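You operate a simulated robot arm through the tools that you are given. There is no shell and no other tool.

Carry out the task below with a simulated robot arm. There is one attempt and no reset: what you move stays moved.

TASK
Tidy up at the worktop of the drawer cabinet. At the end: the brown chock from the worktop of the drawer cabinet is in the pads drawer; the gold guide plate from the worktop of the drawer cabinet is in the caps drawer; whatever was shut is shut again. Leave all else as you found it, and nothing knocked over (what rides in a drawer may roll over).

Only the result counts: the job must be done as asked and must still hold three seconds after the hand-in. Knocking over, shifting, dropping, spilling or breaking anything else fails it. A push-on lid holds only when it is set on centred and level and pressed home; a screw cap is set on level and turned clockwise until tight.

THE ROBOT
A 7-joint arm with a two-finger parallel gripper, fixed in place. Base frame: the origin is on the floor under the middle of its stand, x ahead of it, y to its left, z up. Units: cm, rad, N and s.
With the tool pointing down near the work surface it reaches from about 38 to 90 cm from the base axis. Its first joint turns from -2.496 to 2.496 rad. Payload 3 kg.
The TCP is the grasp point between the finger pads, 3 cm short of the fingertips. In the tool frame z runs along the fingers and y along their closing line. Largest opening 9.4 cm; finger width 2.8, thickness 1; the body of the gripper, 5 by 9.6 cm, starts 5.5 cm behind the TCP.
Orientation is that of the tool frame in the base frame, as [roll, pitch, yaw] about the fixed x, y, z axes, in that order (R = Rz(yaw) Ry(pitch) Rx(roll)). With the fingers straight down and closing along the base's y, the tool's x points along the base's -x, its y along +y and its z along -z.

THE INTERFACE
- The arm moves only by the tool drive_tool. Its argument "deltas" is one flat list of numbers, 6 for each row, row after row: the shift along the tool's x, y, z in units of 50 mm (1.0 is 50 mm), then the turn, a rotation vector about the tool's x, y, z in units of 5 degrees (1.0 is 5 degrees). In form: [dx, dy, dz, wx, wy, wz, dx, dy, dz, wx, wy, wz, ...]. A call has 1 to 20 rows; each row shifts and turns the commanded pose from where the row before left it, along the tool's axes as they then stand. "gripper" is the closure in counts, from 0 (fully open) to 255 (shut), set as the call begins (left out, the last holds). A call with a number of a shift or a turn outside -1 to 1 is refused whole. Each row takes 0.2 s and may step no farther than 5 cm and 0.15 rad from the row before; otherwise, or with a gripper value out of range, the whole call is refused. Where a pose cannot be reached the arm comes as near as it can. A force on the tool above 40 N (or 10 N above the force at the start of the call, whichever is more), or a blocked arm, ends the call early, and 0.2 s more pass. The fingers move at their own pace (about 7.2 cm/s each) and stop on an object; they squeeze with about 28 N. The grip force told is the motor's: it shows also when the fingers shut on nothing. Time passes only in rows, and 0.2 s behind the last, so rows that do not move let the fingers close. The reply holds the time, the measured pose of the TCP, the force on the tool along the base axes, the opening and the grip force, in the units named above and with some noise, with the torque about the TCP (base axes, N m) and any sound that the robot's microphone picked up, and new pictures: "views" is both (left out), scene, wrist or none.
- Cameras (640 x 400 px; columns grow to the right, rows downward): "scene" is fixed at [22.02, 64.94, 141.19]; the picture's right is [-0.68, -0.73, 0.00], its down [-0.39, 0.36, -0.85] and it looks along [0.62, -0.58, -0.53] (base axes); focal length 326 px, centre (320, 200). "wrist" rides on the gripper at [7.6, 1.4, -10.3] in the tool frame; the picture's right is [-0.18, 0.98, 0.00], its down [-0.75, -0.14, -0.64] and it looks along [-0.63, -0.12, 0.77] (tool axes); focal length 243 px, centre (320, 200). There is no depth. A picture from a camera that has moved, and an enlarged one, comes with that camera's place and axes in the base frame and with its lens.
- enlarge(camera, box): a new picture of the part [left, top, right, bottom] of that camera's present view, enlarged. The clock stands still meanwhile.
- finish_job(): hands the job in; it is judged then, once.

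Nothing tells you positions but the pictures and the camera data. Unless the task says otherwise, let go and move clear before handing in.

The tools are called after ">>>" by a JSON object that holds its "op" and its "data". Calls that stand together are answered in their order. drive_tool: Moves the arm, as the interface text tells. Its arguments: {"type":"object","properties":{"deltas":{"type":"array","items":{"type":"number"}},"gripper":{"type":"number"},"views":{"type":"string","enum":["both","scene","wrist","none"]}},"required":["deltas"]} The other tools are called the same way: enlarge (camera, box) takes an enlarged picture of a part of a camera's view; finish_job () hands the job in.

At the start:

```text
clock: 0.0
eef_pos: [53.29, -4.41, 121.18]
ee_rot: [3.141, -0.001, 3.141]
force: [0.3, 0.4, 0.5]
wrist_torque: [0.02, 0.04, -0.02]
width: 9.39
grasp_force: 0.1
```

scene: 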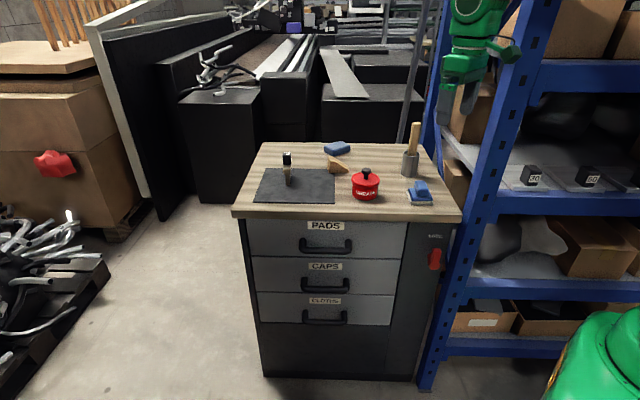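
wrist: 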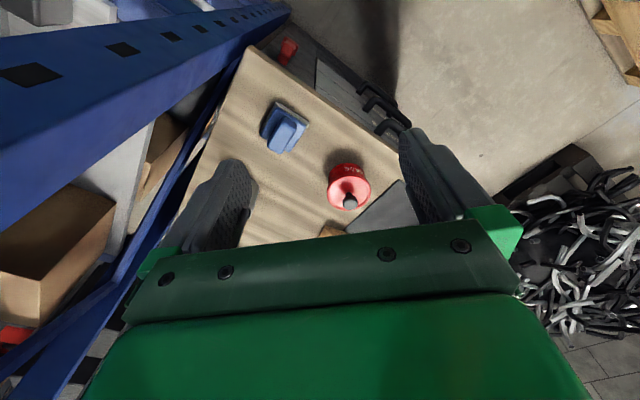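

I see a drawer cabinet with a worktop holding several items (red pot, blue things, a dark mat, a gold/brown wedge-like thing, a tool in a holder). I'll enlarge the views to identify the chock, the guide plate and the drawers.

>>> {"op": "enlarge", "data": {"camera": "scene", "box": [230, 110, 470, 260]}}

>>> {"op": "enlarge", "data": {"camera": "scene", "box": [230, 200, 470, 350]}}

>>> {"op": "enlarge", "data": {"camera": "wrist", "box": [200, 60, 440, 250]}}

```text
2.67 times, centred on (350, 185) of scene
camera zoom: at [22.02, 64.94, 141.19], right [-0.68, -0.73, 0.0], down [-0.39, 0.36, -0.85], along [0.62, -0.58, -0.53], focal length 871 px, centre (240, 240)
```

zoom: 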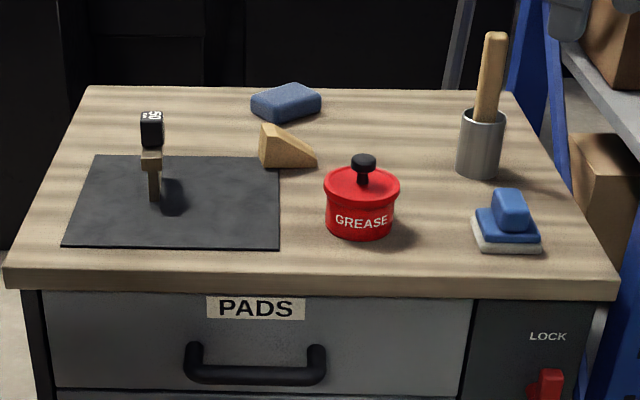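

```text
2.67 times, centred on (350, 275) of scene
camera zoom: at [22.02, 64.94, 141.19], right [-0.68, -0.73, 0.0], down [-0.39, 0.36, -0.85], along [0.62, -0.58, -0.53], focal length 871 px, centre (240, 0)
```

zoom: 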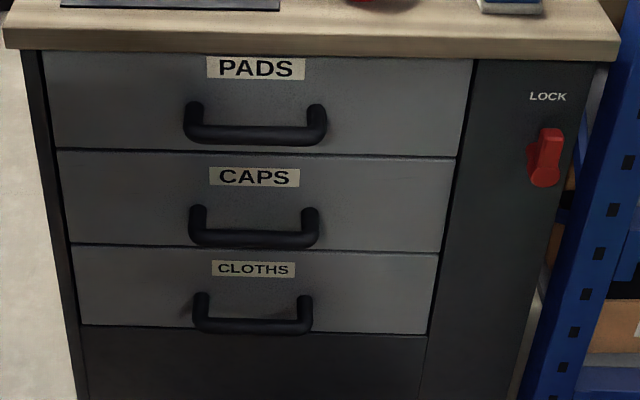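

```text
2.11 times, centred on (320, 155) of wrist
camera zoom: at [45.65, -2.95, 131.52], right [0.18, 0.98, 0.0], down [0.75, -0.14, 0.64], along [0.63, -0.12, -0.77], focal length 511 px, centre (320, 295)
```

zoom: 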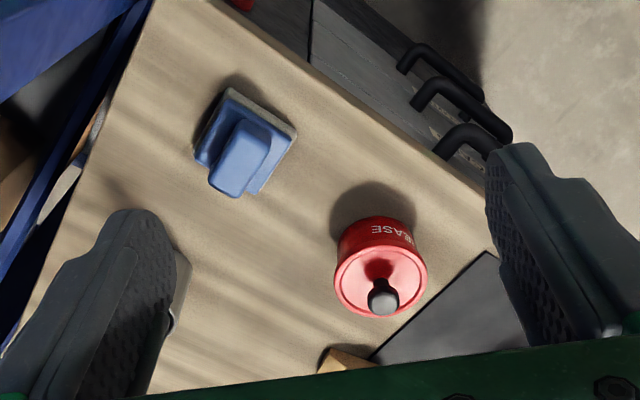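

The cabinet sits at about 45° to the base, with its top near z≈90 and its front facing (-x,+y). I'll enlarge the key items further: the thing on the mat, the wedge and the lock.

>>> {"op": "enlarge", "data": {"camera": "scene", "box": [265, 135, 345, 215]}}

>>> {"op": "enlarge", "data": {"camera": "scene", "box": [400, 215, 480, 295]}}

>>> {"op": "enlarge", "data": {"camera": "scene", "box": [300, 130, 380, 180]}}

>>> {"op": "enlarge", "data": {"camera": "scene", "box": [240, 210, 400, 310]}}

```text
5.00 times, centred on (305, 175) of scene
camera zoom: at [22.02, 64.94, 141.19], right [-0.68, -0.73, 0.0], down [-0.39, 0.36, -0.85], along [0.62, -0.58, -0.53], focal length 1633 px, centre (395, 325)
```

zoom: 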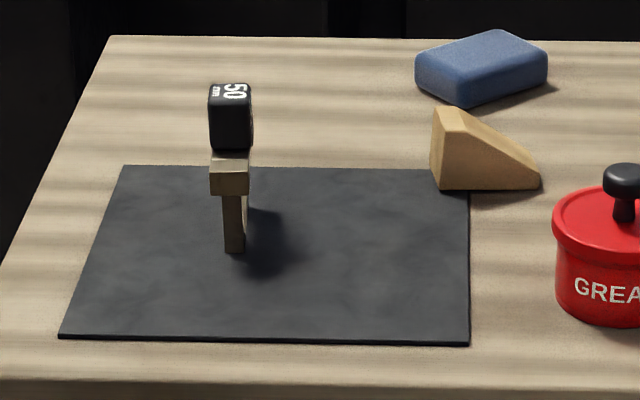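

```text
5.00 times, centred on (440, 255) of scene
camera zoom: at [22.02, 64.94, 141.19], right [-0.68, -0.73, 0.0], down [-0.39, 0.36, -0.85], along [0.62, -0.58, -0.53], focal length 1633 px, centre (-280, -75)
```

zoom: 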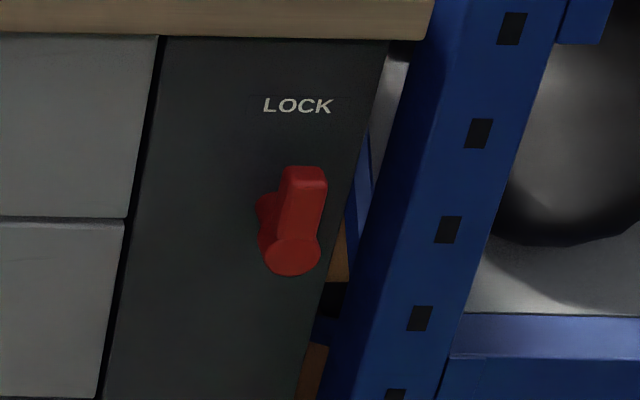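

```text
8.00 times, centred on (340, 155) of scene
camera zoom: at [22.02, 64.94, 141.19], right [-0.68, -0.73, 0.0], down [-0.39, 0.36, -0.85], along [0.62, -0.58, -0.53], focal length 2612 px, centre (160, 560)
```

zoom: 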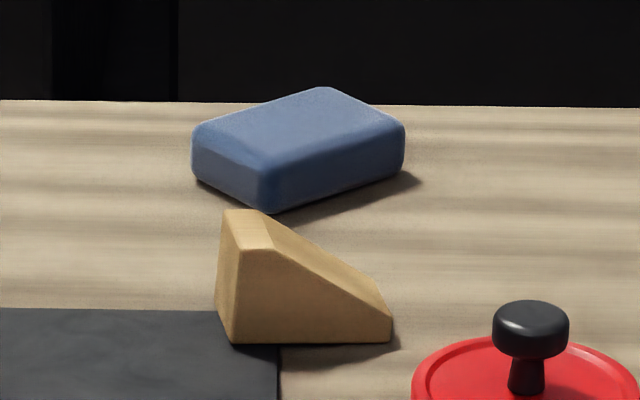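

```text
4.00 times, centred on (320, 260) of scene
camera zoom: at [22.02, 64.94, 141.19], right [-0.68, -0.73, 0.0], down [-0.39, 0.36, -0.85], along [0.62, -0.58, -0.53], focal length 1306 px, centre (320, -40)
```

zoom: 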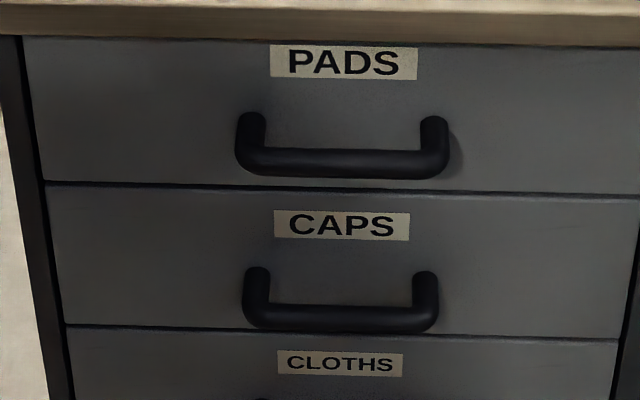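

The object on the mat looks like a brassy post with a black "50" block at its top. It isn't clear yet whether they are one object or stacked, so I'll move the wrist camera closer while staying well above everything.

>>> {"op": "drive_tool", "data": {"deltas": [-0.6, 0.44, 0.2, 0, 0, 0, -0.6, 0.44, 0.2, 0, 0, 0, -0.6, 0.44, 0.2, 0, 0, 0, -0.6, 0.44, 0.2, 0, 0, 0, -0.6, 0.44, 0.2, 0, 0, 0, -0.6, 0.44, 0.2, 0, 0, 0, -0.6, 0.44, 0.2, 0, 0, 0, -0.6, 0.44, 0.2, 0, 0, 0], "gripper": 0}}

```text
clock: 1.8
eef_pos: [77.25, 13.5, 112.83]
ee_rot: [-3.141, -0.002, -3.14]
force: [0.4, 0.4, 1.0]
wrist_torque: [-0.06, -0.03, -0.04]
width: 9.4
grasp_force: 0.1
camera wrist: at [69.69, 14.9, 123.23], right [0.18, 0.98, 0.0], down [0.76, -0.14, 0.64], along [0.63, -0.12, -0.77], focal length 243 px, centre (320, 200)
```

scene: 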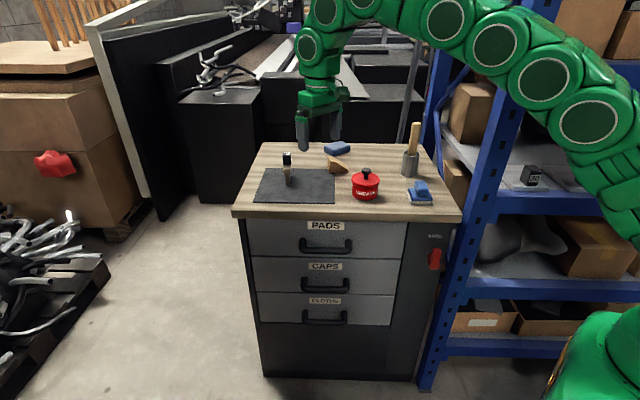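
wrist: 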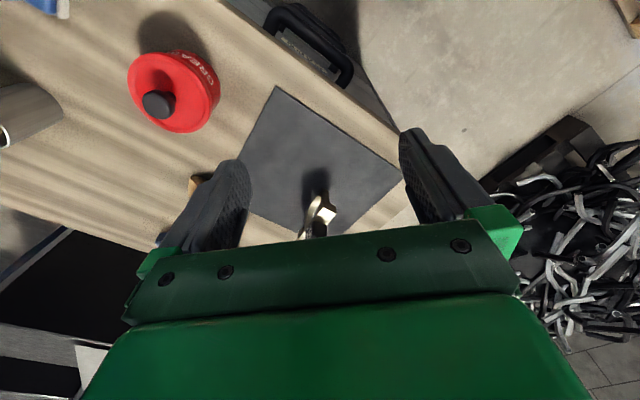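

The mat and its object now show between the fingers in the wrist view. I'll enlarge it.

>>> {"op": "enlarge", "data": {"camera": "wrist", "box": [260, 150, 380, 240]}}

>>> {"op": "enlarge", "data": {"camera": "wrist", "box": [100, 0, 460, 240]}}

```text
4.44 times, centred on (320, 195) of wrist
camera zoom: at [69.69, 14.9, 123.23], right [0.18, 0.98, 0.0], down [0.76, -0.14, 0.64], along [0.63, -0.12, -0.77], focal length 1078 px, centre (320, 222)
```

zoom: 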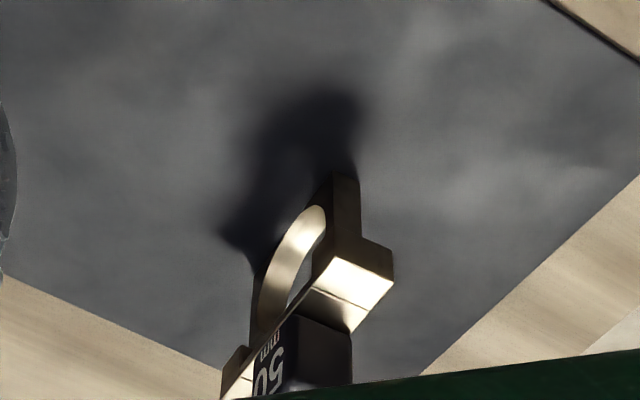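

```text
1.67 times, centred on (280, 120) of wrist
camera zoom: at [69.69, 14.9, 123.23], right [0.18, 0.98, 0.0], down [0.76, -0.14, 0.64], along [0.63, -0.12, -0.77], focal length 404 px, centre (387, 333)
```

zoom: 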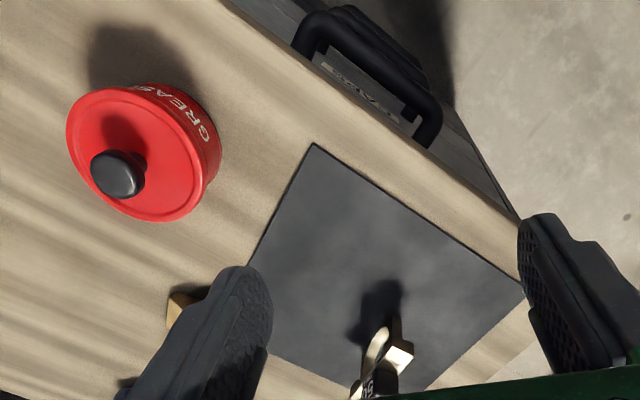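

The gold piece is an arched plate on two legs with a black "50 mm" block at its top. I'll check the similar black blocks on the shelf for comparison.

>>> {"op": "enlarge", "data": {"camera": "scene", "box": [500, 155, 600, 205]}}

>>> {"op": "enlarge", "data": {"camera": "scene", "box": [275, 145, 305, 190]}}

```text
6.40 times, centred on (550, 180) of scene
camera zoom: at [22.02, 64.94, 141.19], right [-0.68, -0.73, 0.0], down [-0.39, 0.36, -0.85], along [0.62, -0.58, -0.53], focal length 2090 px, centre (-1152, 328)
```

zoom: 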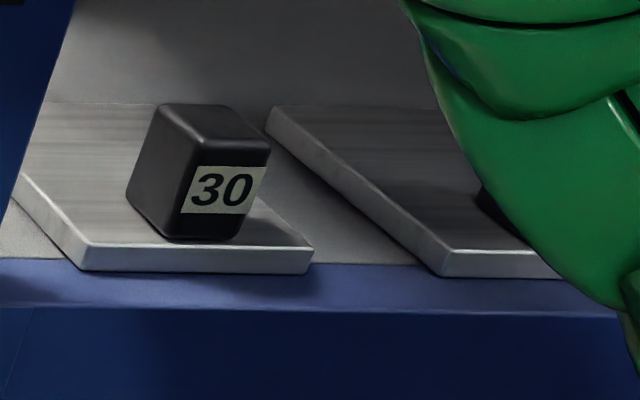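

```text
8.89 times, centred on (290, 168) of scene
camera zoom: at [22.02, 64.94, 141.19], right [-0.68, -0.73, 0.0], down [-0.39, 0.36, -0.85], along [0.62, -0.58, -0.53], focal length 2902 px, centre (587, 489)
```

zoom: 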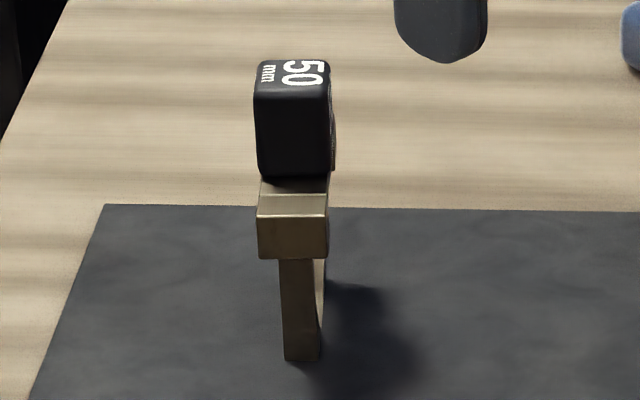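

The gold piece is a guide plate with a black handle, like the "30" plates on the shelf. It stands around (96, 9) with its arch along the cabinet's depth, and the wedge chock is around (91, -8). Next I back off to the front of the cabinet, turn the tool to face it and look at the drawer fronts.

>>> {"op": "drive_tool", "data": {"deltas": [0.575, 0.55, 0.2, 0, 0, 0, 0.575, 0.55, 0.2, 0, 0, 0, 0.575, 0.55, 0.2, 0, 0, 0, 0.575, 0.55, 0.2, 0, 0, 0, 0.575, 0.55, 0.2, 0, 0, 0, 0.575, 0.55, 0.2, 0, 0, 0, 0, 0, 0, 0, 0, -1, 0, 0, 0, 0, 0, -1, 0, 0, 0, 0, 0, -1, 0, 0, 0, 0, 0, -1, 0, 0, 0, 0, 0, -1, 0, 0, 0, 0, 0, -1, 0, 0, 0, 0, 0, -1, 0, 0, 0, 0, 0, -1, 0, 0, 0, 0, 0, -1, 0, 0, 0, 1, 0, 0, 0, 0, 0, 1, 0, 0, 0, 0, 0, 1, 0, 0, 0, 0, 0, 1, 0, 0, 0, 0, 0, 1, 0, 0], "gripper": 0}}

```text
clock: 6.0
eef_pos: [60.07, 29.93, 107.08]
ee_rot: [-2.704, -0.002, -2.356]
force: [-0.8, 0.6, 0.0]
wrist_torque: [0.0, 0.01, -0.05]
width: 9.41
grasp_force: 0.0
camera wrist: at [50.64, 28.39, 115.96], right [-0.5, 0.76, -0.42], down [0.43, 0.63, 0.64], along [0.75, 0.14, -0.64], focal length 243 px, centre (320, 200)
```

scene: 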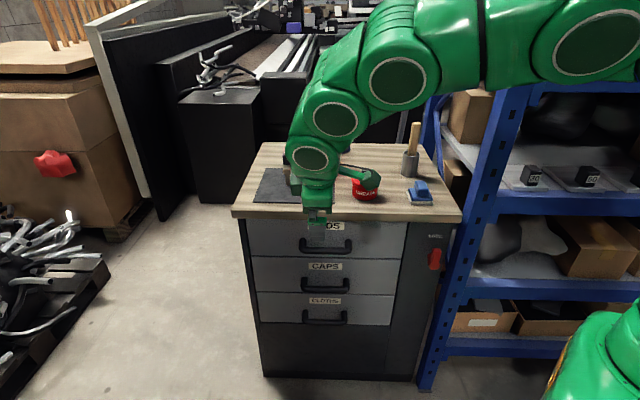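
wrist: 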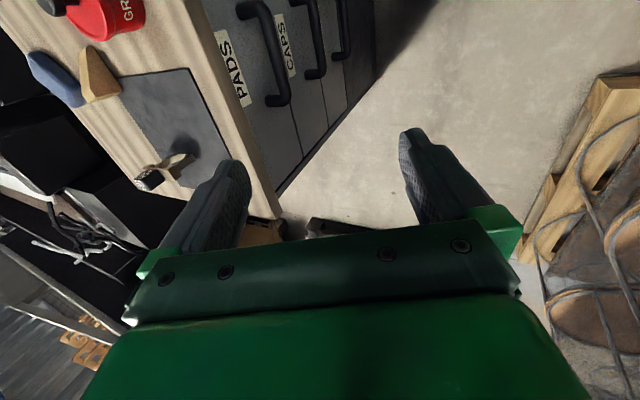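

This view shows the drawer fronts and the worktop from the side. I'll enlarge it to measure the handles and the plate.

>>> {"op": "enlarge", "data": {"camera": "wrist", "box": [180, 0, 400, 200]}}

>>> {"op": "enlarge", "data": {"camera": "wrist", "box": [0, 0, 240, 220]}}

>>> {"op": "enlarge", "data": {"camera": "wrist", "box": [120, 120, 220, 200]}}

```text
2.00 times, centred on (290, 100) of wrist
camera zoom: at [50.64, 28.39, 115.96], right [-0.5, 0.76, -0.42], down [0.43, 0.63, 0.64], along [0.75, 0.14, -0.64], focal length 485 px, centre (380, 400)
```

zoom: 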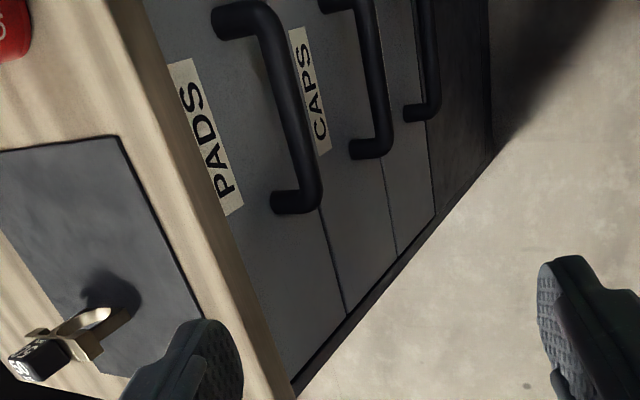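

```text
1.82 times, centred on (120, 110) of wrist
camera zoom: at [50.64, 28.39, 115.96], right [-0.5, 0.76, -0.42], down [0.43, 0.63, 0.64], along [0.75, 0.14, -0.64], focal length 441 px, centre (684, 364)
```

zoom: 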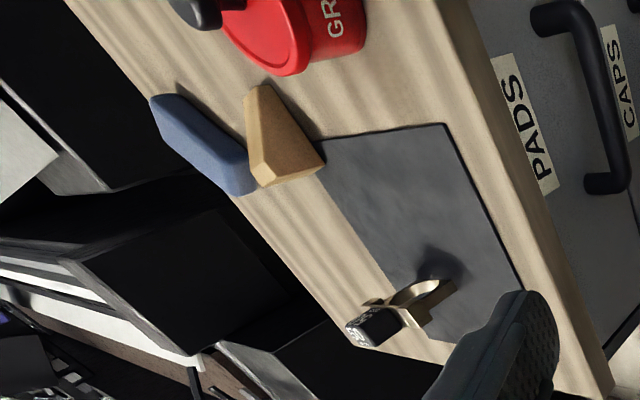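

```text
5.00 times, centred on (170, 160) of wrist
camera zoom: at [50.64, 28.39, 115.96], right [-0.5, 0.76, -0.42], down [0.43, 0.63, 0.64], along [0.75, 0.14, -0.64], focal length 1213 px, centre (1070, 400)
```

zoom: 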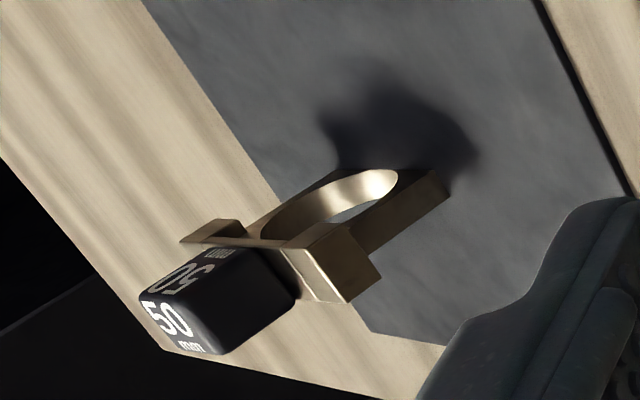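

The handle of the PADS drawer is a horizontal bar around (76, 12, 77), roughly flush under the worktop edge. I'll finish turning the tool to point horizontally at the drawer front, with the fingers closing vertically.

>>> {"op": "drive_tool", "data": {"deltas": [0, 0, 0, 1, 0, 0, 0, 0, 0, 1, 0, 0, 0, 0, 0, 1, 0, 0, 0, 0, 0, 1, 0, 0, 0, 0, 0, 1, 0, 0, 0, 0, 0, 1, 0, 0, 0, 0, 0, 1, 0, 0, 0, 0, 0, 1, 0, 0, 0, 0, 0, 1, 0, 0, 0, 0, 0, 1, 0, 0, 0, 0, 0, 1, 0, 0, 0, 0, 0, 1, 0, 0, 0, 0, 0, 1, 0, 0]}}

```text
clock: 8.8
eef_pos: [59.94, 29.79, 107.22]
ee_rot: [-1.569, -0.001, -2.357]
force: [0.0, -0.3, 0.1]
wrist_torque: [-0.01, 0.0, 0.02]
width: 9.4
grasp_force: 0.0
camera wrist: at [47.39, 31.61, 105.84], right [0.13, 0.13, -0.98], down [0.08, 0.99, 0.14], along [0.99, -0.1, 0.12], focal length 243 px, centre (320, 200)
```

scene: 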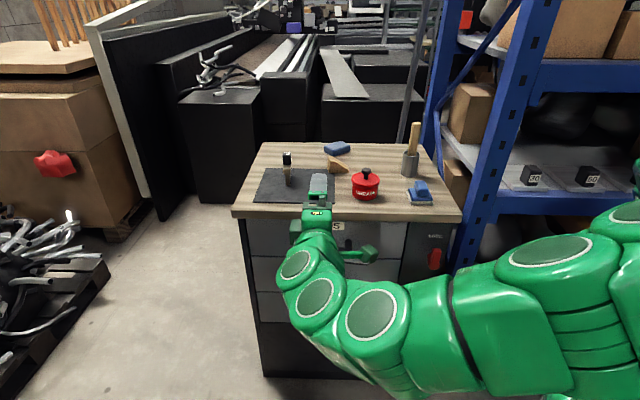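
wrist: 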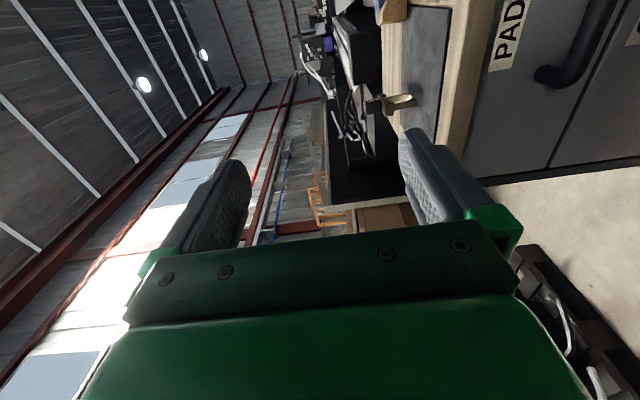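

The horizontal pose works. I now lower the tool to handle height, still well clear of the cabinet.

>>> {"op": "drive_tool", "data": {"deltas": [0.035, 0.86, 0, 0, 0, 0, 0.035, 0.86, 0, 0, 0, 0, 0.035, 0.86, 0, 0, 0, 0, 0.035, 0.86, 0, 0, 0, 0, 0.035, 0.86, 0, 0, 0, 0, 0.035, 0.86, 0, 0, 0, 0, 0.035, 0.86, 0, 0, 0, 0, 0, 0, 0.8, 0, 0, 0]}}

```text
clock: 10.6
eef_pos: [62.25, 26.02, 77.13]
ee_rot: [-1.571, -0.002, -2.356]
force: [0.3, 0.2, 0.9]
wrist_torque: [0.01, -0.02, 0.02]
width: 9.39
grasp_force: 0.1
camera wrist: at [49.5, 27.92, 75.89], right [0.13, 0.13, -0.98], down [0.08, 0.99, 0.14], along [0.99, -0.1, 0.12], focal length 243 px, centre (320, 200)
```

scene: 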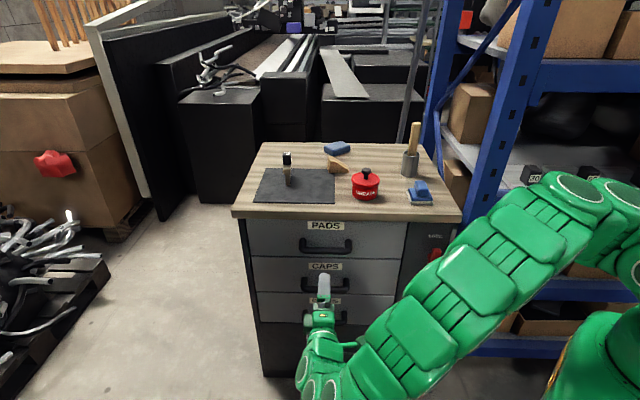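
wrist: 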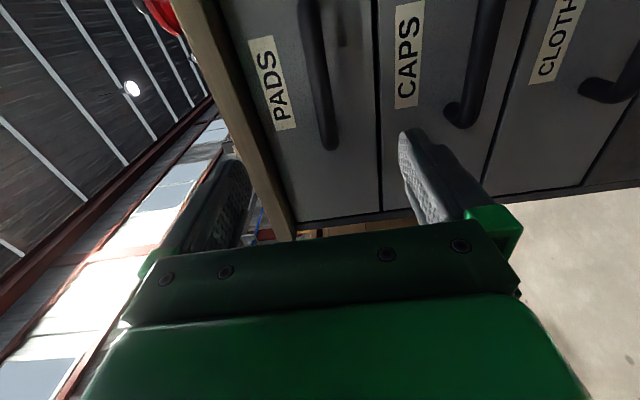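

The PADS bar is at about z≈77.4 and B (depth) ≈45, and the tool is aligned with it. I advance most of the way and then look again.

>>> {"op": "drive_tool", "data": {"deltas": [0, -0.05, 0.7, 0, 0, 0, 0, 0, 0.7, 0, 0, 0, 0, 0, 0.7, 0, 0, 0, 0, 0, 0.7, 0, 0, 0]}}

```text
clock: 11.6
eef_pos: [71.95, 16.02, 77.35]
ee_rot: [-1.57, 0.0, -2.356]
force: [-0.5, -0.5, -0.3]
wrist_torque: [0.0, -0.01, 0.0]
width: 9.39
grasp_force: 0.0
camera wrist: at [59.3, 17.89, 76.08], right [0.13, 0.13, -0.98], down [0.08, 0.99, 0.14], along [0.99, -0.1, 0.12], focal length 243 px, centre (320, 200)
```

scene: 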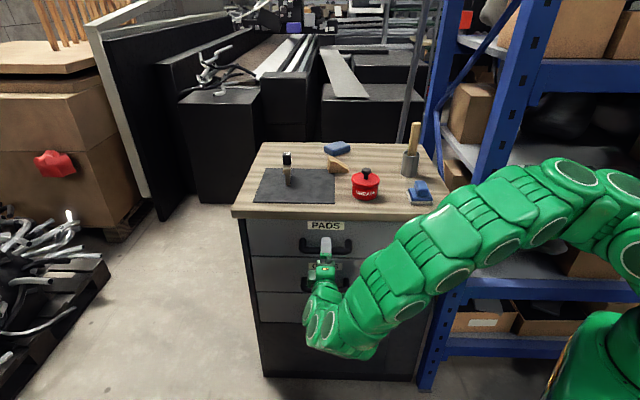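
wrist: 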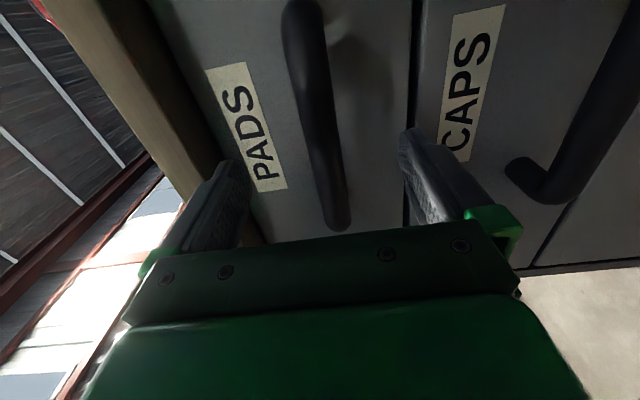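

The bar lies neatly between the fingers. I advance about 4.5 cm and close on it.

>>> {"op": "drive_tool", "data": {"deltas": [0, 0, 0.45, 0, 0, 0, 0, 0, 0.45, 0, 0, 0]}}

>>> {"op": "drive_tool", "data": {"deltas": [0, 0, 0, 0, 0, 0, 0, 0, 0, 0, 0, 0, 0, 0, 0, 0, 0, 0, 0, 0, 0, 0, 0, 0], "gripper": 255}}

```text
clock: 12.2
eef_pos: [75.23, 12.93, 77.41]
ee_rot: [-1.572, -0.001, -2.355]
force: [0.6, 0.6, 0.1]
wrist_torque: [-0.01, 0.0, -0.01]
width: 9.4
grasp_force: 0.0
camera wrist: at [62.52, 14.76, 76.05], right [0.13, 0.13, -0.98], down [0.08, 0.99, 0.14], along [0.99, -0.1, 0.12], focal length 243 px, centre (320, 200)
```

scene: 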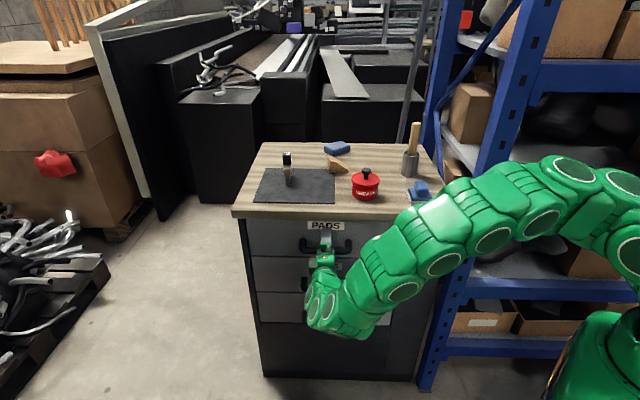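
wrist: 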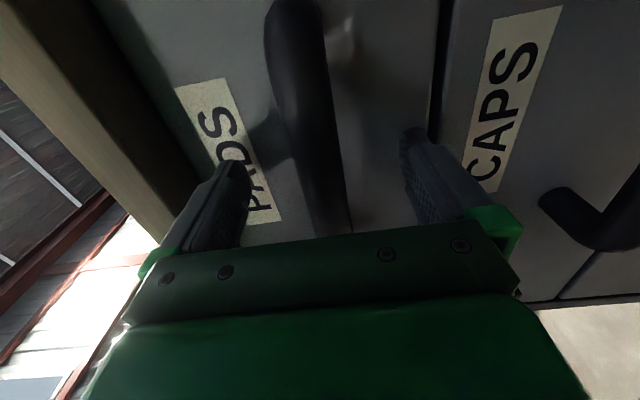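

```text
clock: 13.2
eef_pos: [75.18, 12.91, 77.18]
ee_rot: [-1.577, -0.003, -2.356]
force: [15.5, 1.5, -12.2]
wrist_torque: [0.13, -0.15, 0.63]
width: 2.62
grasp_force: 44.5
stopped in row 4: the force on the tool passed its limit at 42 N (the readings are from after the stop); the commanded pose is now the measured one
camera wrist: at [62.45, 14.78, 75.84], right [0.12, 0.13, -0.98], down [0.08, 0.99, 0.14], along [0.99, -0.1, 0.11], focal length 243 px, centre (320, 200)
```

scene: 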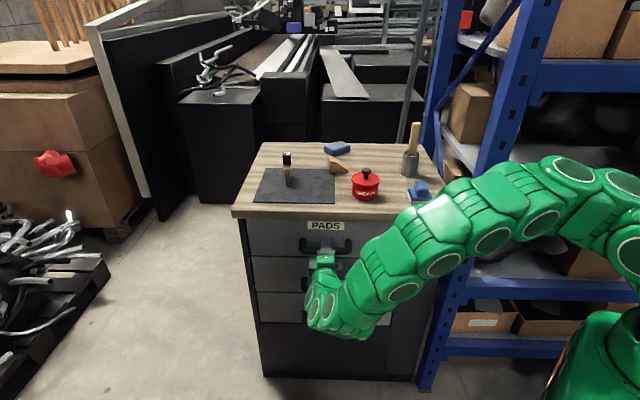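
wrist: 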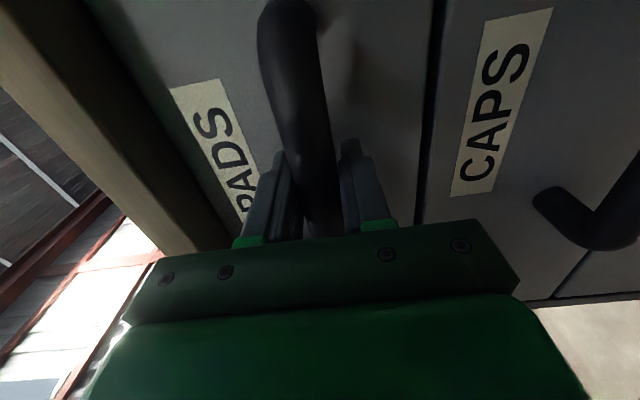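

The bar is gripped (opening 2.6 cm). I pull gently a short way to see whether the drawer moves or is locked.

>>> {"op": "drive_tool", "data": {"deltas": [0, 0, 0, 0, 0, 0, 0, 0, -0.1, 0, 0, 0, 0, 0, -0.1, 0, 0, 0, 0, 0, -0.1, 0, 0, 0], "views": "wrist"}}

```text
clock: 13.7
eef_pos: [75.16, 13.02, 77.04]
ee_rot: [-1.579, -0.001, -2.356]
force: [14.9, 1.0, -12.4]
wrist_torque: [0.24, -0.06, 0.22]
width: 2.63
grasp_force: 45.4
stopped in row 2: the force on the tool passed its limit at 45 N (the readings are from after the stop); the commanded pose is now the measured one
camera wrist: at [62.4, 14.8, 75.84], right [0.12, 0.13, -0.98], down [0.08, 0.99, 0.14], along [0.99, -0.1, 0.11], focal length 243 px, centre (320, 200)
```

wrist: 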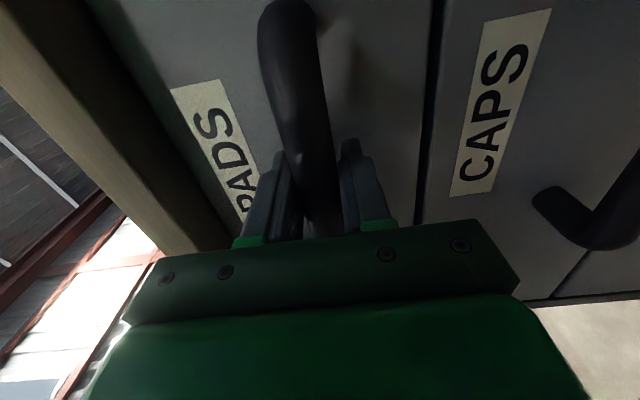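

The force limit trips early, partly from grip misalignment. I'll hold still to let it settle, then make smaller pulls.

>>> {"op": "drive_tool", "data": {"deltas": [0, 0, 0, 0, 0, 0], "views": "none"}}

>>> {"op": "drive_tool", "data": {"deltas": [0, 0, -0.04, 0, 0, 0, 0, 0, -0.04, 0, 0, 0, 0, 0, -0.04, 0, 0, 0], "views": "none"}}

```text
clock: 14.1
eef_pos: [75.06, 12.99, 77.08]
ee_rot: [-1.576, -0.001, -2.359]
force: [14.2, 0.8, -14.6]
wrist_torque: [0.09, -0.16, 0.91]
width: 2.64
grasp_force: 44.7
```

```text
clock: 14.5
eef_pos: [75.08, 12.93, 77.11]
ee_rot: [-1.579, 0.0, -2.357]
force: [16.9, 1.1, -11.6]
wrist_torque: [0.14, -0.1, 0.34]
width: 2.64
grasp_force: 45.0
stopped in row 1: the force on the tool passed its limit at 46 N (the readings are from after the stop); the commanded pose is now the measured one
```

The drawer doesn't budge, so it is probably held by the red LOCK lever, which points up at its label. I let go of the handle, back off and look at the lever.

>>> {"op": "drive_tool", "data": {"deltas": [0, 0, 0, 0, 0, 0, 0, 0, 0, 0, 0, 0, 0, 0, 0, 0, 0, 0, 0, 0, 0, 0, 0, 0], "gripper": 0, "views": "none"}}

>>> {"op": "drive_tool", "data": {"deltas": [0, 0, -0.7, 0, 0, 0, 0, 0, -0.8, 0, 0, 0, 0, 0, -0.8, 0, 0, 0, 0, 0, -0.8, 0, 0, 0, 0, 0, -0.8, 0, 0, 0]}}

```text
clock: 15.5
eef_pos: [75.09, 13.03, 77.15]
ee_rot: [-1.576, -0.002, -2.356]
force: [0.0, -0.2, 0.8]
wrist_torque: [0.0, 0.0, -0.01]
width: 9.4
grasp_force: 0.0
```

```text
clock: 16.7
eef_pos: [61.28, 26.87, 77.19]
ee_rot: [-1.578, -0.001, -2.357]
force: [-0.2, 0.1, 0.2]
wrist_torque: [-0.01, -0.01, 0.0]
width: 9.4
grasp_force: 0.1
camera wrist: at [48.64, 28.65, 75.95], right [0.12, 0.13, -0.98], down [0.08, 0.99, 0.14], along [0.99, -0.1, 0.11], focal length 243 px, centre (320, 200)
```

scene: 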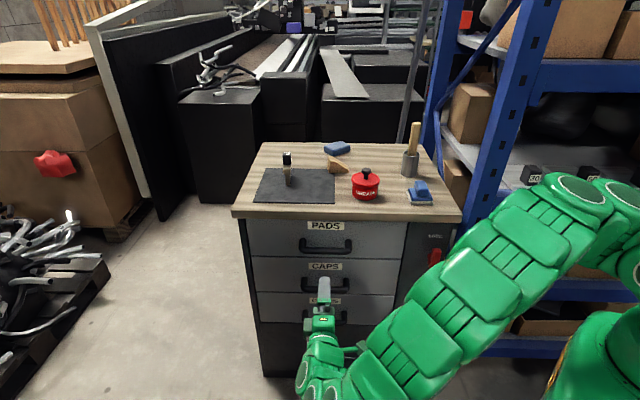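
wrist: 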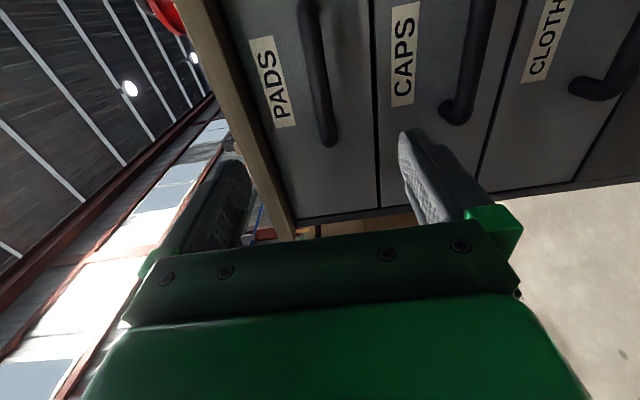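

The lever is at the far right of the front, around (53, -12, 73). I raise the tool and re-tilt it towards pointing down, so that I can approach the lever with the fingers closing sideways.

>>> {"op": "drive_tool", "data": {"deltas": [0, -0.8, 0, 0, 0, 0, 0, -0.8, 0, 0, 0, 0, 0, -0.8, 0, 0, 0, 0, 0, -0.8, 0, 0, 0, 0, 0, -0.8, 0, 0, 0, 0, 0, -0.8, 0, 0, 0, 0, 0, -0.8, 0, 0, 0, 0, 0, 0, 0, -1, 0, 0, 0, 0, 0, -1, 0, 0, 0, 0, 0, -1, 0, 0, 0, 0, 0, -1, 0, 0, 0, 0, 0, -1, 0, 0, 0, 0, 0, -1, 0, 0, 0, 0, 0, -1, 0, 0, 0, 0, 0, -1, 0, 0, 0, 0, 0, -1, 0, 0, 0, 0, 0, -1, 0, 0, 0, 0, 0, -1, 0, 0, 0, 0, 0, -1, 0, 0], "views": "none"}}

>>> {"op": "drive_tool", "data": {"deltas": [0, 0, 0, 0, 0, 1, 0, 0, 0, 0, 0, 1, 0, 0, 0, 0, 0, 1, 0, 0, 0, 0, 0, 1, 0, 0, 0, 0, 0, 1, 0, 0, 0, 0, 0, 1, 0, 0, 0, 0, 0, 1, 0, 0, 0, 0, 0, 1, 0, 0, 0, 0, 0, 1, 0, 0, 0, 0, 0, 1, 0, 0, 0, 0, 0, 1, 0, 0, 0, 0, 0, 1, 0, 0, 0, 0, 0, 1, 0, 0, 0, 0, 0, 1, 0, 0, 0, 0, 0, 1, 0, 0, 0, 0, 0, 1, 0, 0, 0, 0, 0, 1, 0, 0, 0, 0, 0, 1]}}

```text
clock: 20.7
eef_pos: [61.37, 26.74, 105.17]
ee_rot: [-2.625, -0.003, -2.356]
force: [-0.2, 0.4, 0.1]
wrist_torque: [0.02, 0.03, 0.0]
width: 9.44
grasp_force: 0.0
```

```text
clock: 24.5
eef_pos: [61.3, 26.54, 105.26]
ee_rot: [-3.14, 0.519, 2.353]
force: [-0.1, 0.2, 0.0]
wrist_torque: [0.0, 0.01, 0.03]
width: 9.39
grasp_force: 0.0
camera wrist: at [54.1, 35.86, 110.52], right [0.81, 0.58, 0.09], down [0.14, -0.34, 0.93], along [0.57, -0.74, -0.35], focal length 243 px, centre (320, 200)
```

scene: 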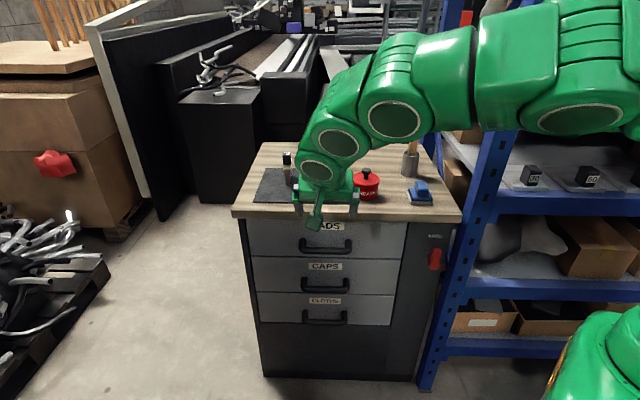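
wrist: 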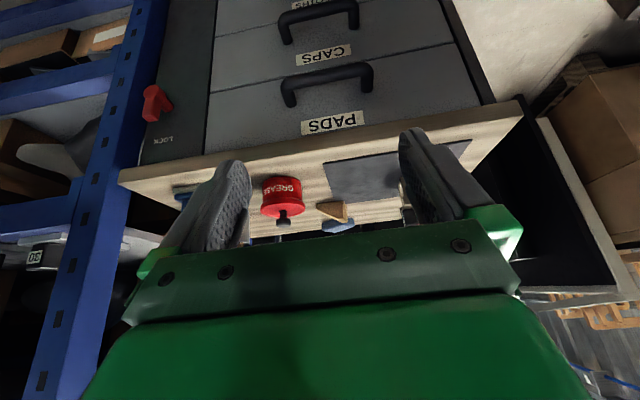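

Now the wrist camera sees the whole front upside-down, including the lever. I'll enlarge the lever.

>>> {"op": "enlarge", "data": {"camera": "wrist", "box": [120, 60, 220, 170]}}

>>> {"op": "enlarge", "data": {"camera": "scene", "box": [410, 220, 460, 280]}}

>>> {"op": "enlarge", "data": {"camera": "wrist", "box": [120, 0, 540, 250]}}

```text
3.64 times, centred on (170, 115) of wrist
camera zoom: at [54.1, 35.86, 110.52], right [0.81, 0.58, 0.09], down [0.14, -0.34, 0.93], along [0.57, -0.74, -0.35], focal length 882 px, centre (866, 509)
```

zoom: 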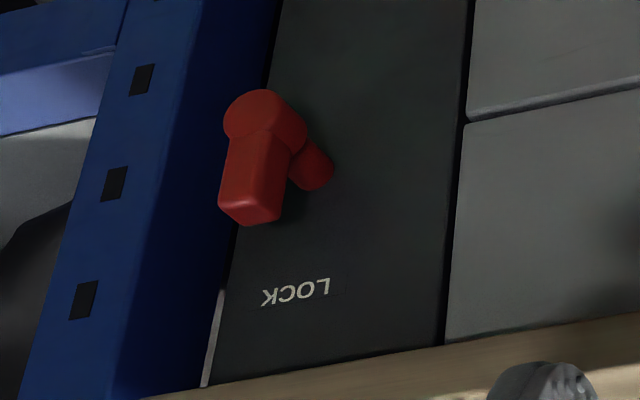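

```text
6.67 times, centred on (435, 250) of scene
camera zoom: at [22.02, 64.94, 141.19], right [-0.68, -0.73, 0.0], down [-0.39, 0.36, -0.85], along [0.62, -0.58, -0.53], focal length 2177 px, centre (-447, -133)
```

zoom: 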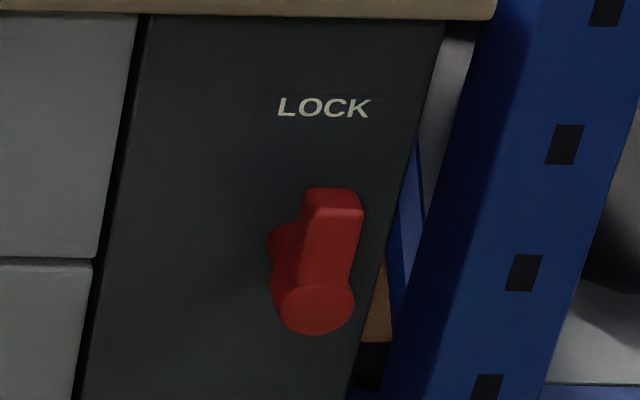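

```text
1.52 times, centred on (330, 125) of wrist
camera zoom: at [54.1, 35.86, 110.52], right [0.81, 0.58, 0.09], down [0.14, -0.34, 0.93], along [0.57, -0.74, -0.35], focal length 370 px, centre (305, 314)
```

zoom: 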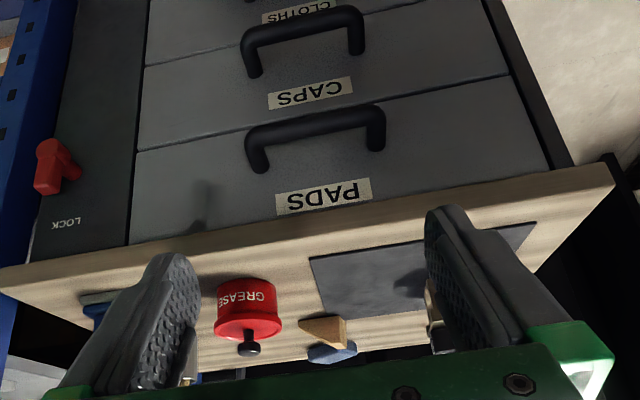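

The lever is a shaft standing out of the panel, with an arm pointing up at "LOCK". The hub is near (52, -10, 72) and the arm tip near z≈78. I move above and in front of it, keeping clear of the shelf post, and close the fingers for pushing.

>>> {"op": "drive_tool", "data": {"deltas": [-0.258, -0.807, 0.149, 0, 0, 0, -0.258, -0.807, 0.149, 0, 0, 0, -0.258, -0.807, 0.149, 0, 0, 0, -0.258, -0.807, 0.149, 0, 0, 0, -0.258, -0.807, 0.149, 0, 0, 0, -0.258, -0.807, 0.149, 0, 0, 0, -0.258, -0.807, 0.149, 0, 0, 0, -0.258, -0.807, 0.149, 0, 0, 0, -0.258, -0.807, 0.149, 0, 0, 0], "gripper": 255}}

```text
clock: 26.5
eef_pos: [45.17, -8.61, 105.05]
ee_rot: [-3.141, 0.517, 2.356]
force: [0.3, -0.3, 0.0]
wrist_torque: [-0.02, 0.01, -0.02]
width: 0.0
grasp_force: 28.4
camera wrist: at [37.87, 0.76, 110.33], right [0.81, 0.58, 0.09], down [0.14, -0.34, 0.93], along [0.57, -0.74, -0.35], focal length 243 px, centre (320, 200)
```

scene: 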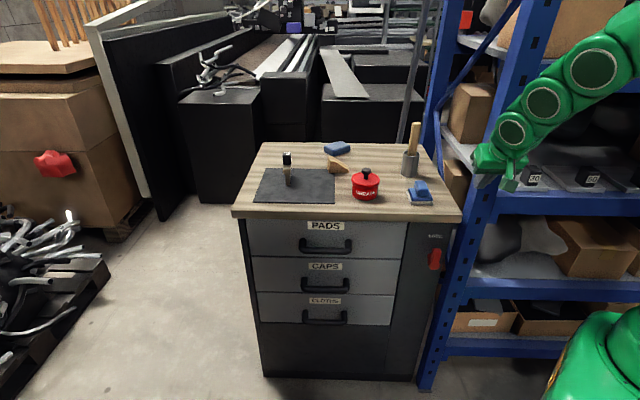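
wrist: 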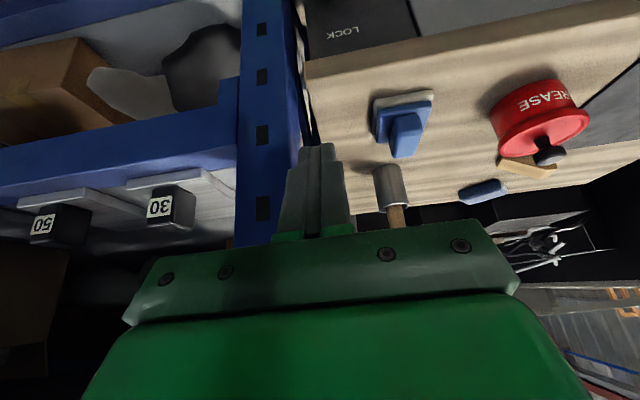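

Before approaching, I want to know exactly where the blue shelf post is relative to the lever, so I'll enlarge both views.

>>> {"op": "enlarge", "data": {"camera": "scene", "box": [390, 200, 490, 400]}}

>>> {"op": "enlarge", "data": {"camera": "wrist", "box": [220, 0, 440, 160]}}

```text
2.00 times, centred on (440, 300) of scene
camera zoom: at [22.02, 64.94, 141.19], right [-0.68, -0.73, 0.0], down [-0.39, 0.36, -0.85], along [0.62, -0.58, -0.53], focal length 653 px, centre (80, 0)
```

zoom: 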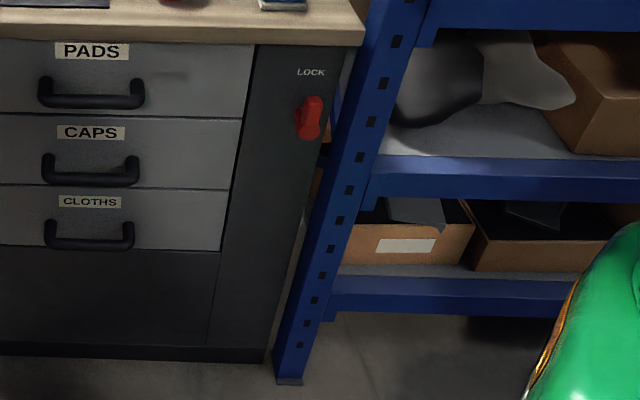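

```text
2.50 times, centred on (330, 80) of wrist
camera zoom: at [37.87, 0.76, 110.33], right [0.81, 0.58, 0.09], down [0.14, -0.34, 0.93], along [0.57, -0.74, -0.35], focal length 606 px, centre (295, 500)
```

zoom: 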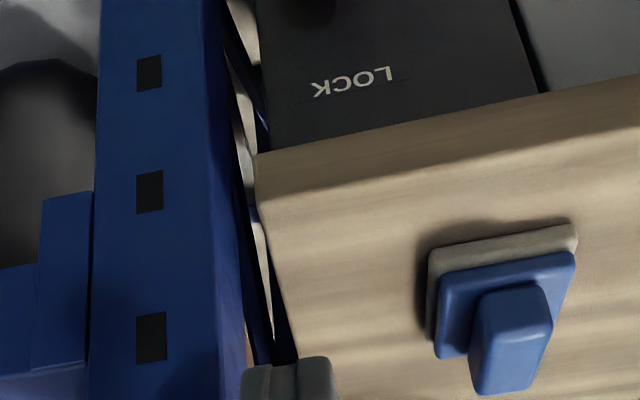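

The post's front face is at B≈45 and L≤22.8, leaving a couple of centimetres beside the lever. I descend in front of the worktop edge first.

>>> {"op": "drive_tool", "data": {"deltas": [0.43, 0, 0.72, 0, 0, 0, 0.43, 0, 0.72, 0, 0, 0, 0.43, 0, 0.72, 0, 0, 0, 0.43, 0, 0.72, 0, 0, 0, 0.43, 0, 0.72, 0, 0, 0]}}

```text
clock: 27.7
eef_pos: [52.1, -8.73, 93.3]
ee_rot: [-3.141, 0.517, 2.358]
force: [0.7, 0.5, -0.5]
wrist_torque: [-0.02, -0.01, 0.0]
width: 0.02
grasp_force: 28.3
out of reach, approached as far as the arm can: row 1, 2, 3, 4, 5
camera wrist: at [44.93, 0.56, 98.58], right [0.81, 0.58, 0.09], down [0.14, -0.34, 0.93], along [0.57, -0.74, -0.35], focal length 243 px, centre (320, 200)
```

scene: 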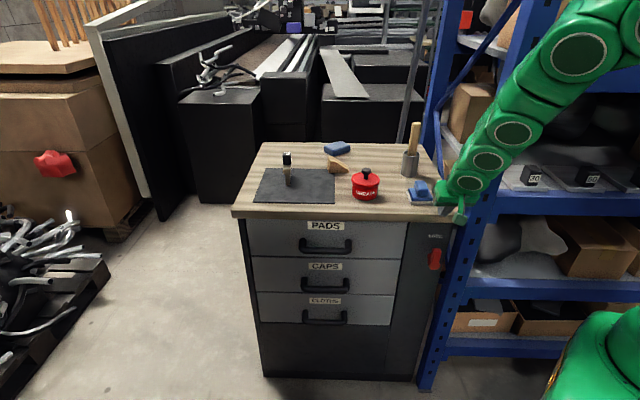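
wrist: 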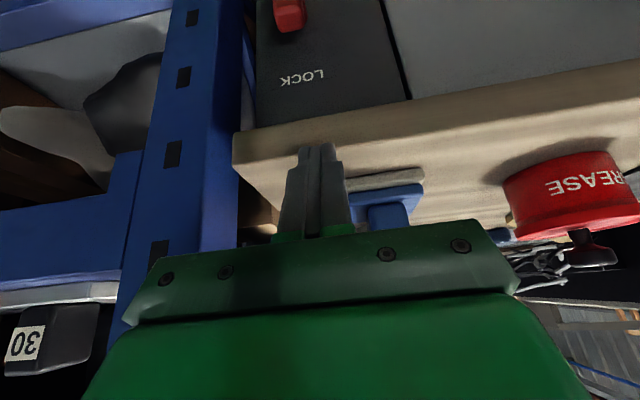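

The arm can't get that close to its own base at this tilt, so it drifted outward to just above the worktop. I reverse those rows right away and will try a steeper pose.

>>> {"op": "drive_tool", "data": {"deltas": [-0.43, 0, -0.72, 0, 0, 0, -0.43, 0, -0.72, 0, 0, 0, -0.43, 0, -0.72, 0, 0, 0, -0.43, 0, -0.72, 0, 0, 0, -0.43, 0, -0.72, 0, 0, 0]}}

```text
clock: 28.9
eef_pos: [52.67, -8.81, 114.3]
ee_rot: [-3.14, 0.516, 2.356]
force: [0.3, 0.3, 0.5]
wrist_torque: [0.0, 0.0, -0.01]
width: 0.0
grasp_force: 27.9
camera wrist: at [45.3, 0.44, 119.47], right [0.81, 0.58, 0.09], down [0.14, -0.34, 0.93], along [0.57, -0.74, -0.35], focal length 243 px, centre (320, 200)
```

scene: 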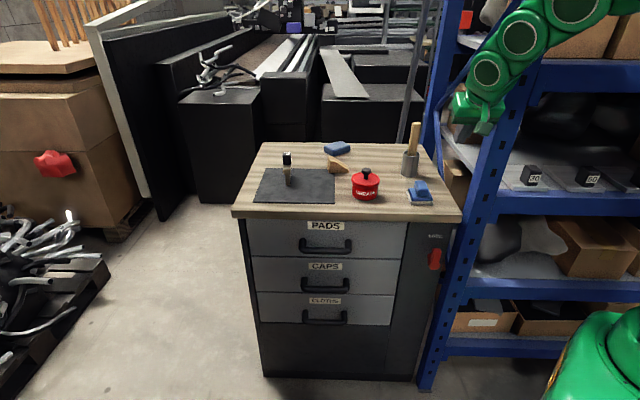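
wrist: 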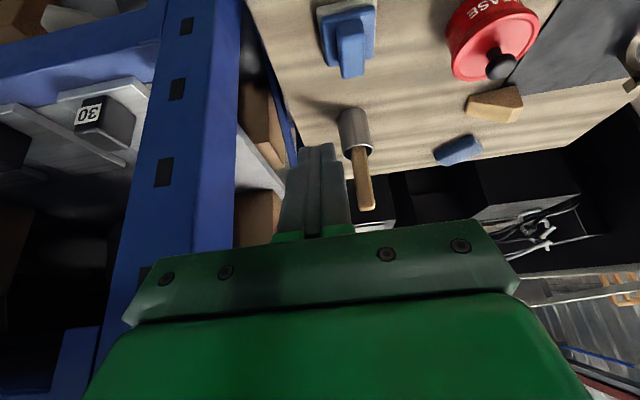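

I reduce the forward tilt to about 15° and lean the wrist to the left, away from the base. Then I move to a spot in front of the worktop, left of the lever.

>>> {"op": "drive_tool", "data": {"deltas": [0, 0, 0, 0, 1, 0, 0, 0, 0, 0, 1, 0, 0, 0, 0, 0, 1, 0, 0, 0, 0, 1, 0, 0, 0, 0, 0, 1, 0, 0, 0, 0, 0, 1, 0, 0, 0.4265, 0.307, 0.565, 0, 0, 0, 0.4265, 0.307, 0.565, 0, 0, 0, 0.4265, 0.307, 0.565, 0, 0, 0, 0.4265, 0.307, 0.565, 0, 0, 0]}}

```text
clock: 31.1
eef_pos: [51.14, -3.27, 99.91]
ee_rot: [-2.88, 0.257, 2.355]
force: [0.4, -0.6, 0.9]
wrist_torque: [-0.01, 0.03, 0.05]
width: 0.01
grasp_force: 28.1
camera wrist: at [47.02, 6.47, 107.26], right [0.84, 0.5, -0.2], down [0.42, -0.38, 0.83], along [0.34, -0.78, -0.53], focal length 243 px, centre (320, 200)
```

scene: 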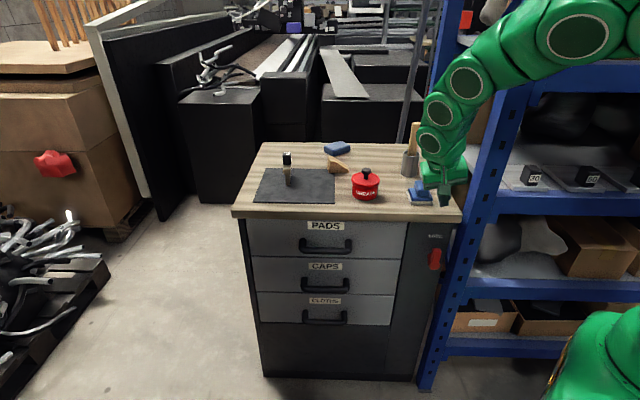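
wrist: 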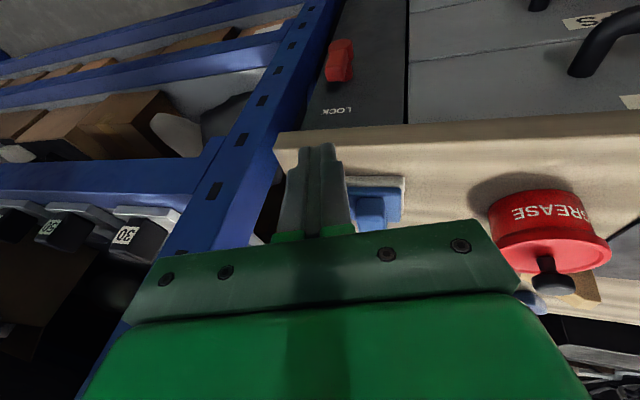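

This pose is reachable. I descend straight down in front of the worktop edge.

>>> {"op": "drive_tool", "data": {"deltas": [0.207, 0.2, 0.747, 0, 0, 0, 0.207, 0.2, 0.747, 0, 0, 0, 0.207, 0.2, 0.747, 0, 0, 0, 0.207, 0.2, 0.747, 0, 0, 0]}}

```text
clock: 32.1
eef_pos: [50.93, -3.23, 83.75]
ee_rot: [-2.878, 0.256, 2.356]
force: [0.0, 1.0, 1.2]
wrist_torque: [0.0, -0.02, -0.01]
width: 0.01
grasp_force: 28.1
camera wrist: at [46.88, 6.44, 91.07], right [0.84, 0.5, -0.2], down [0.42, -0.38, 0.83], along [0.34, -0.78, -0.53], focal length 243 px, centre (320, 200)
```

scene: 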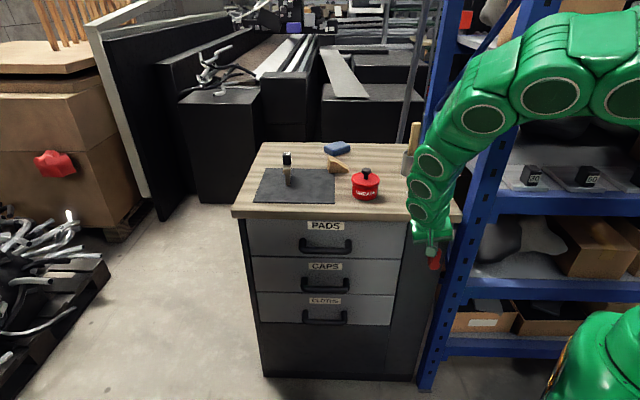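
wrist: 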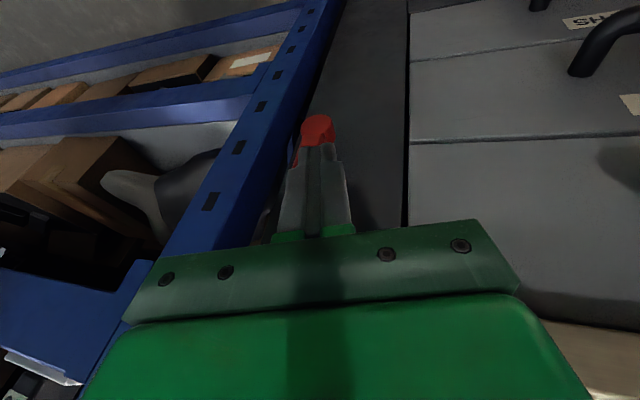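

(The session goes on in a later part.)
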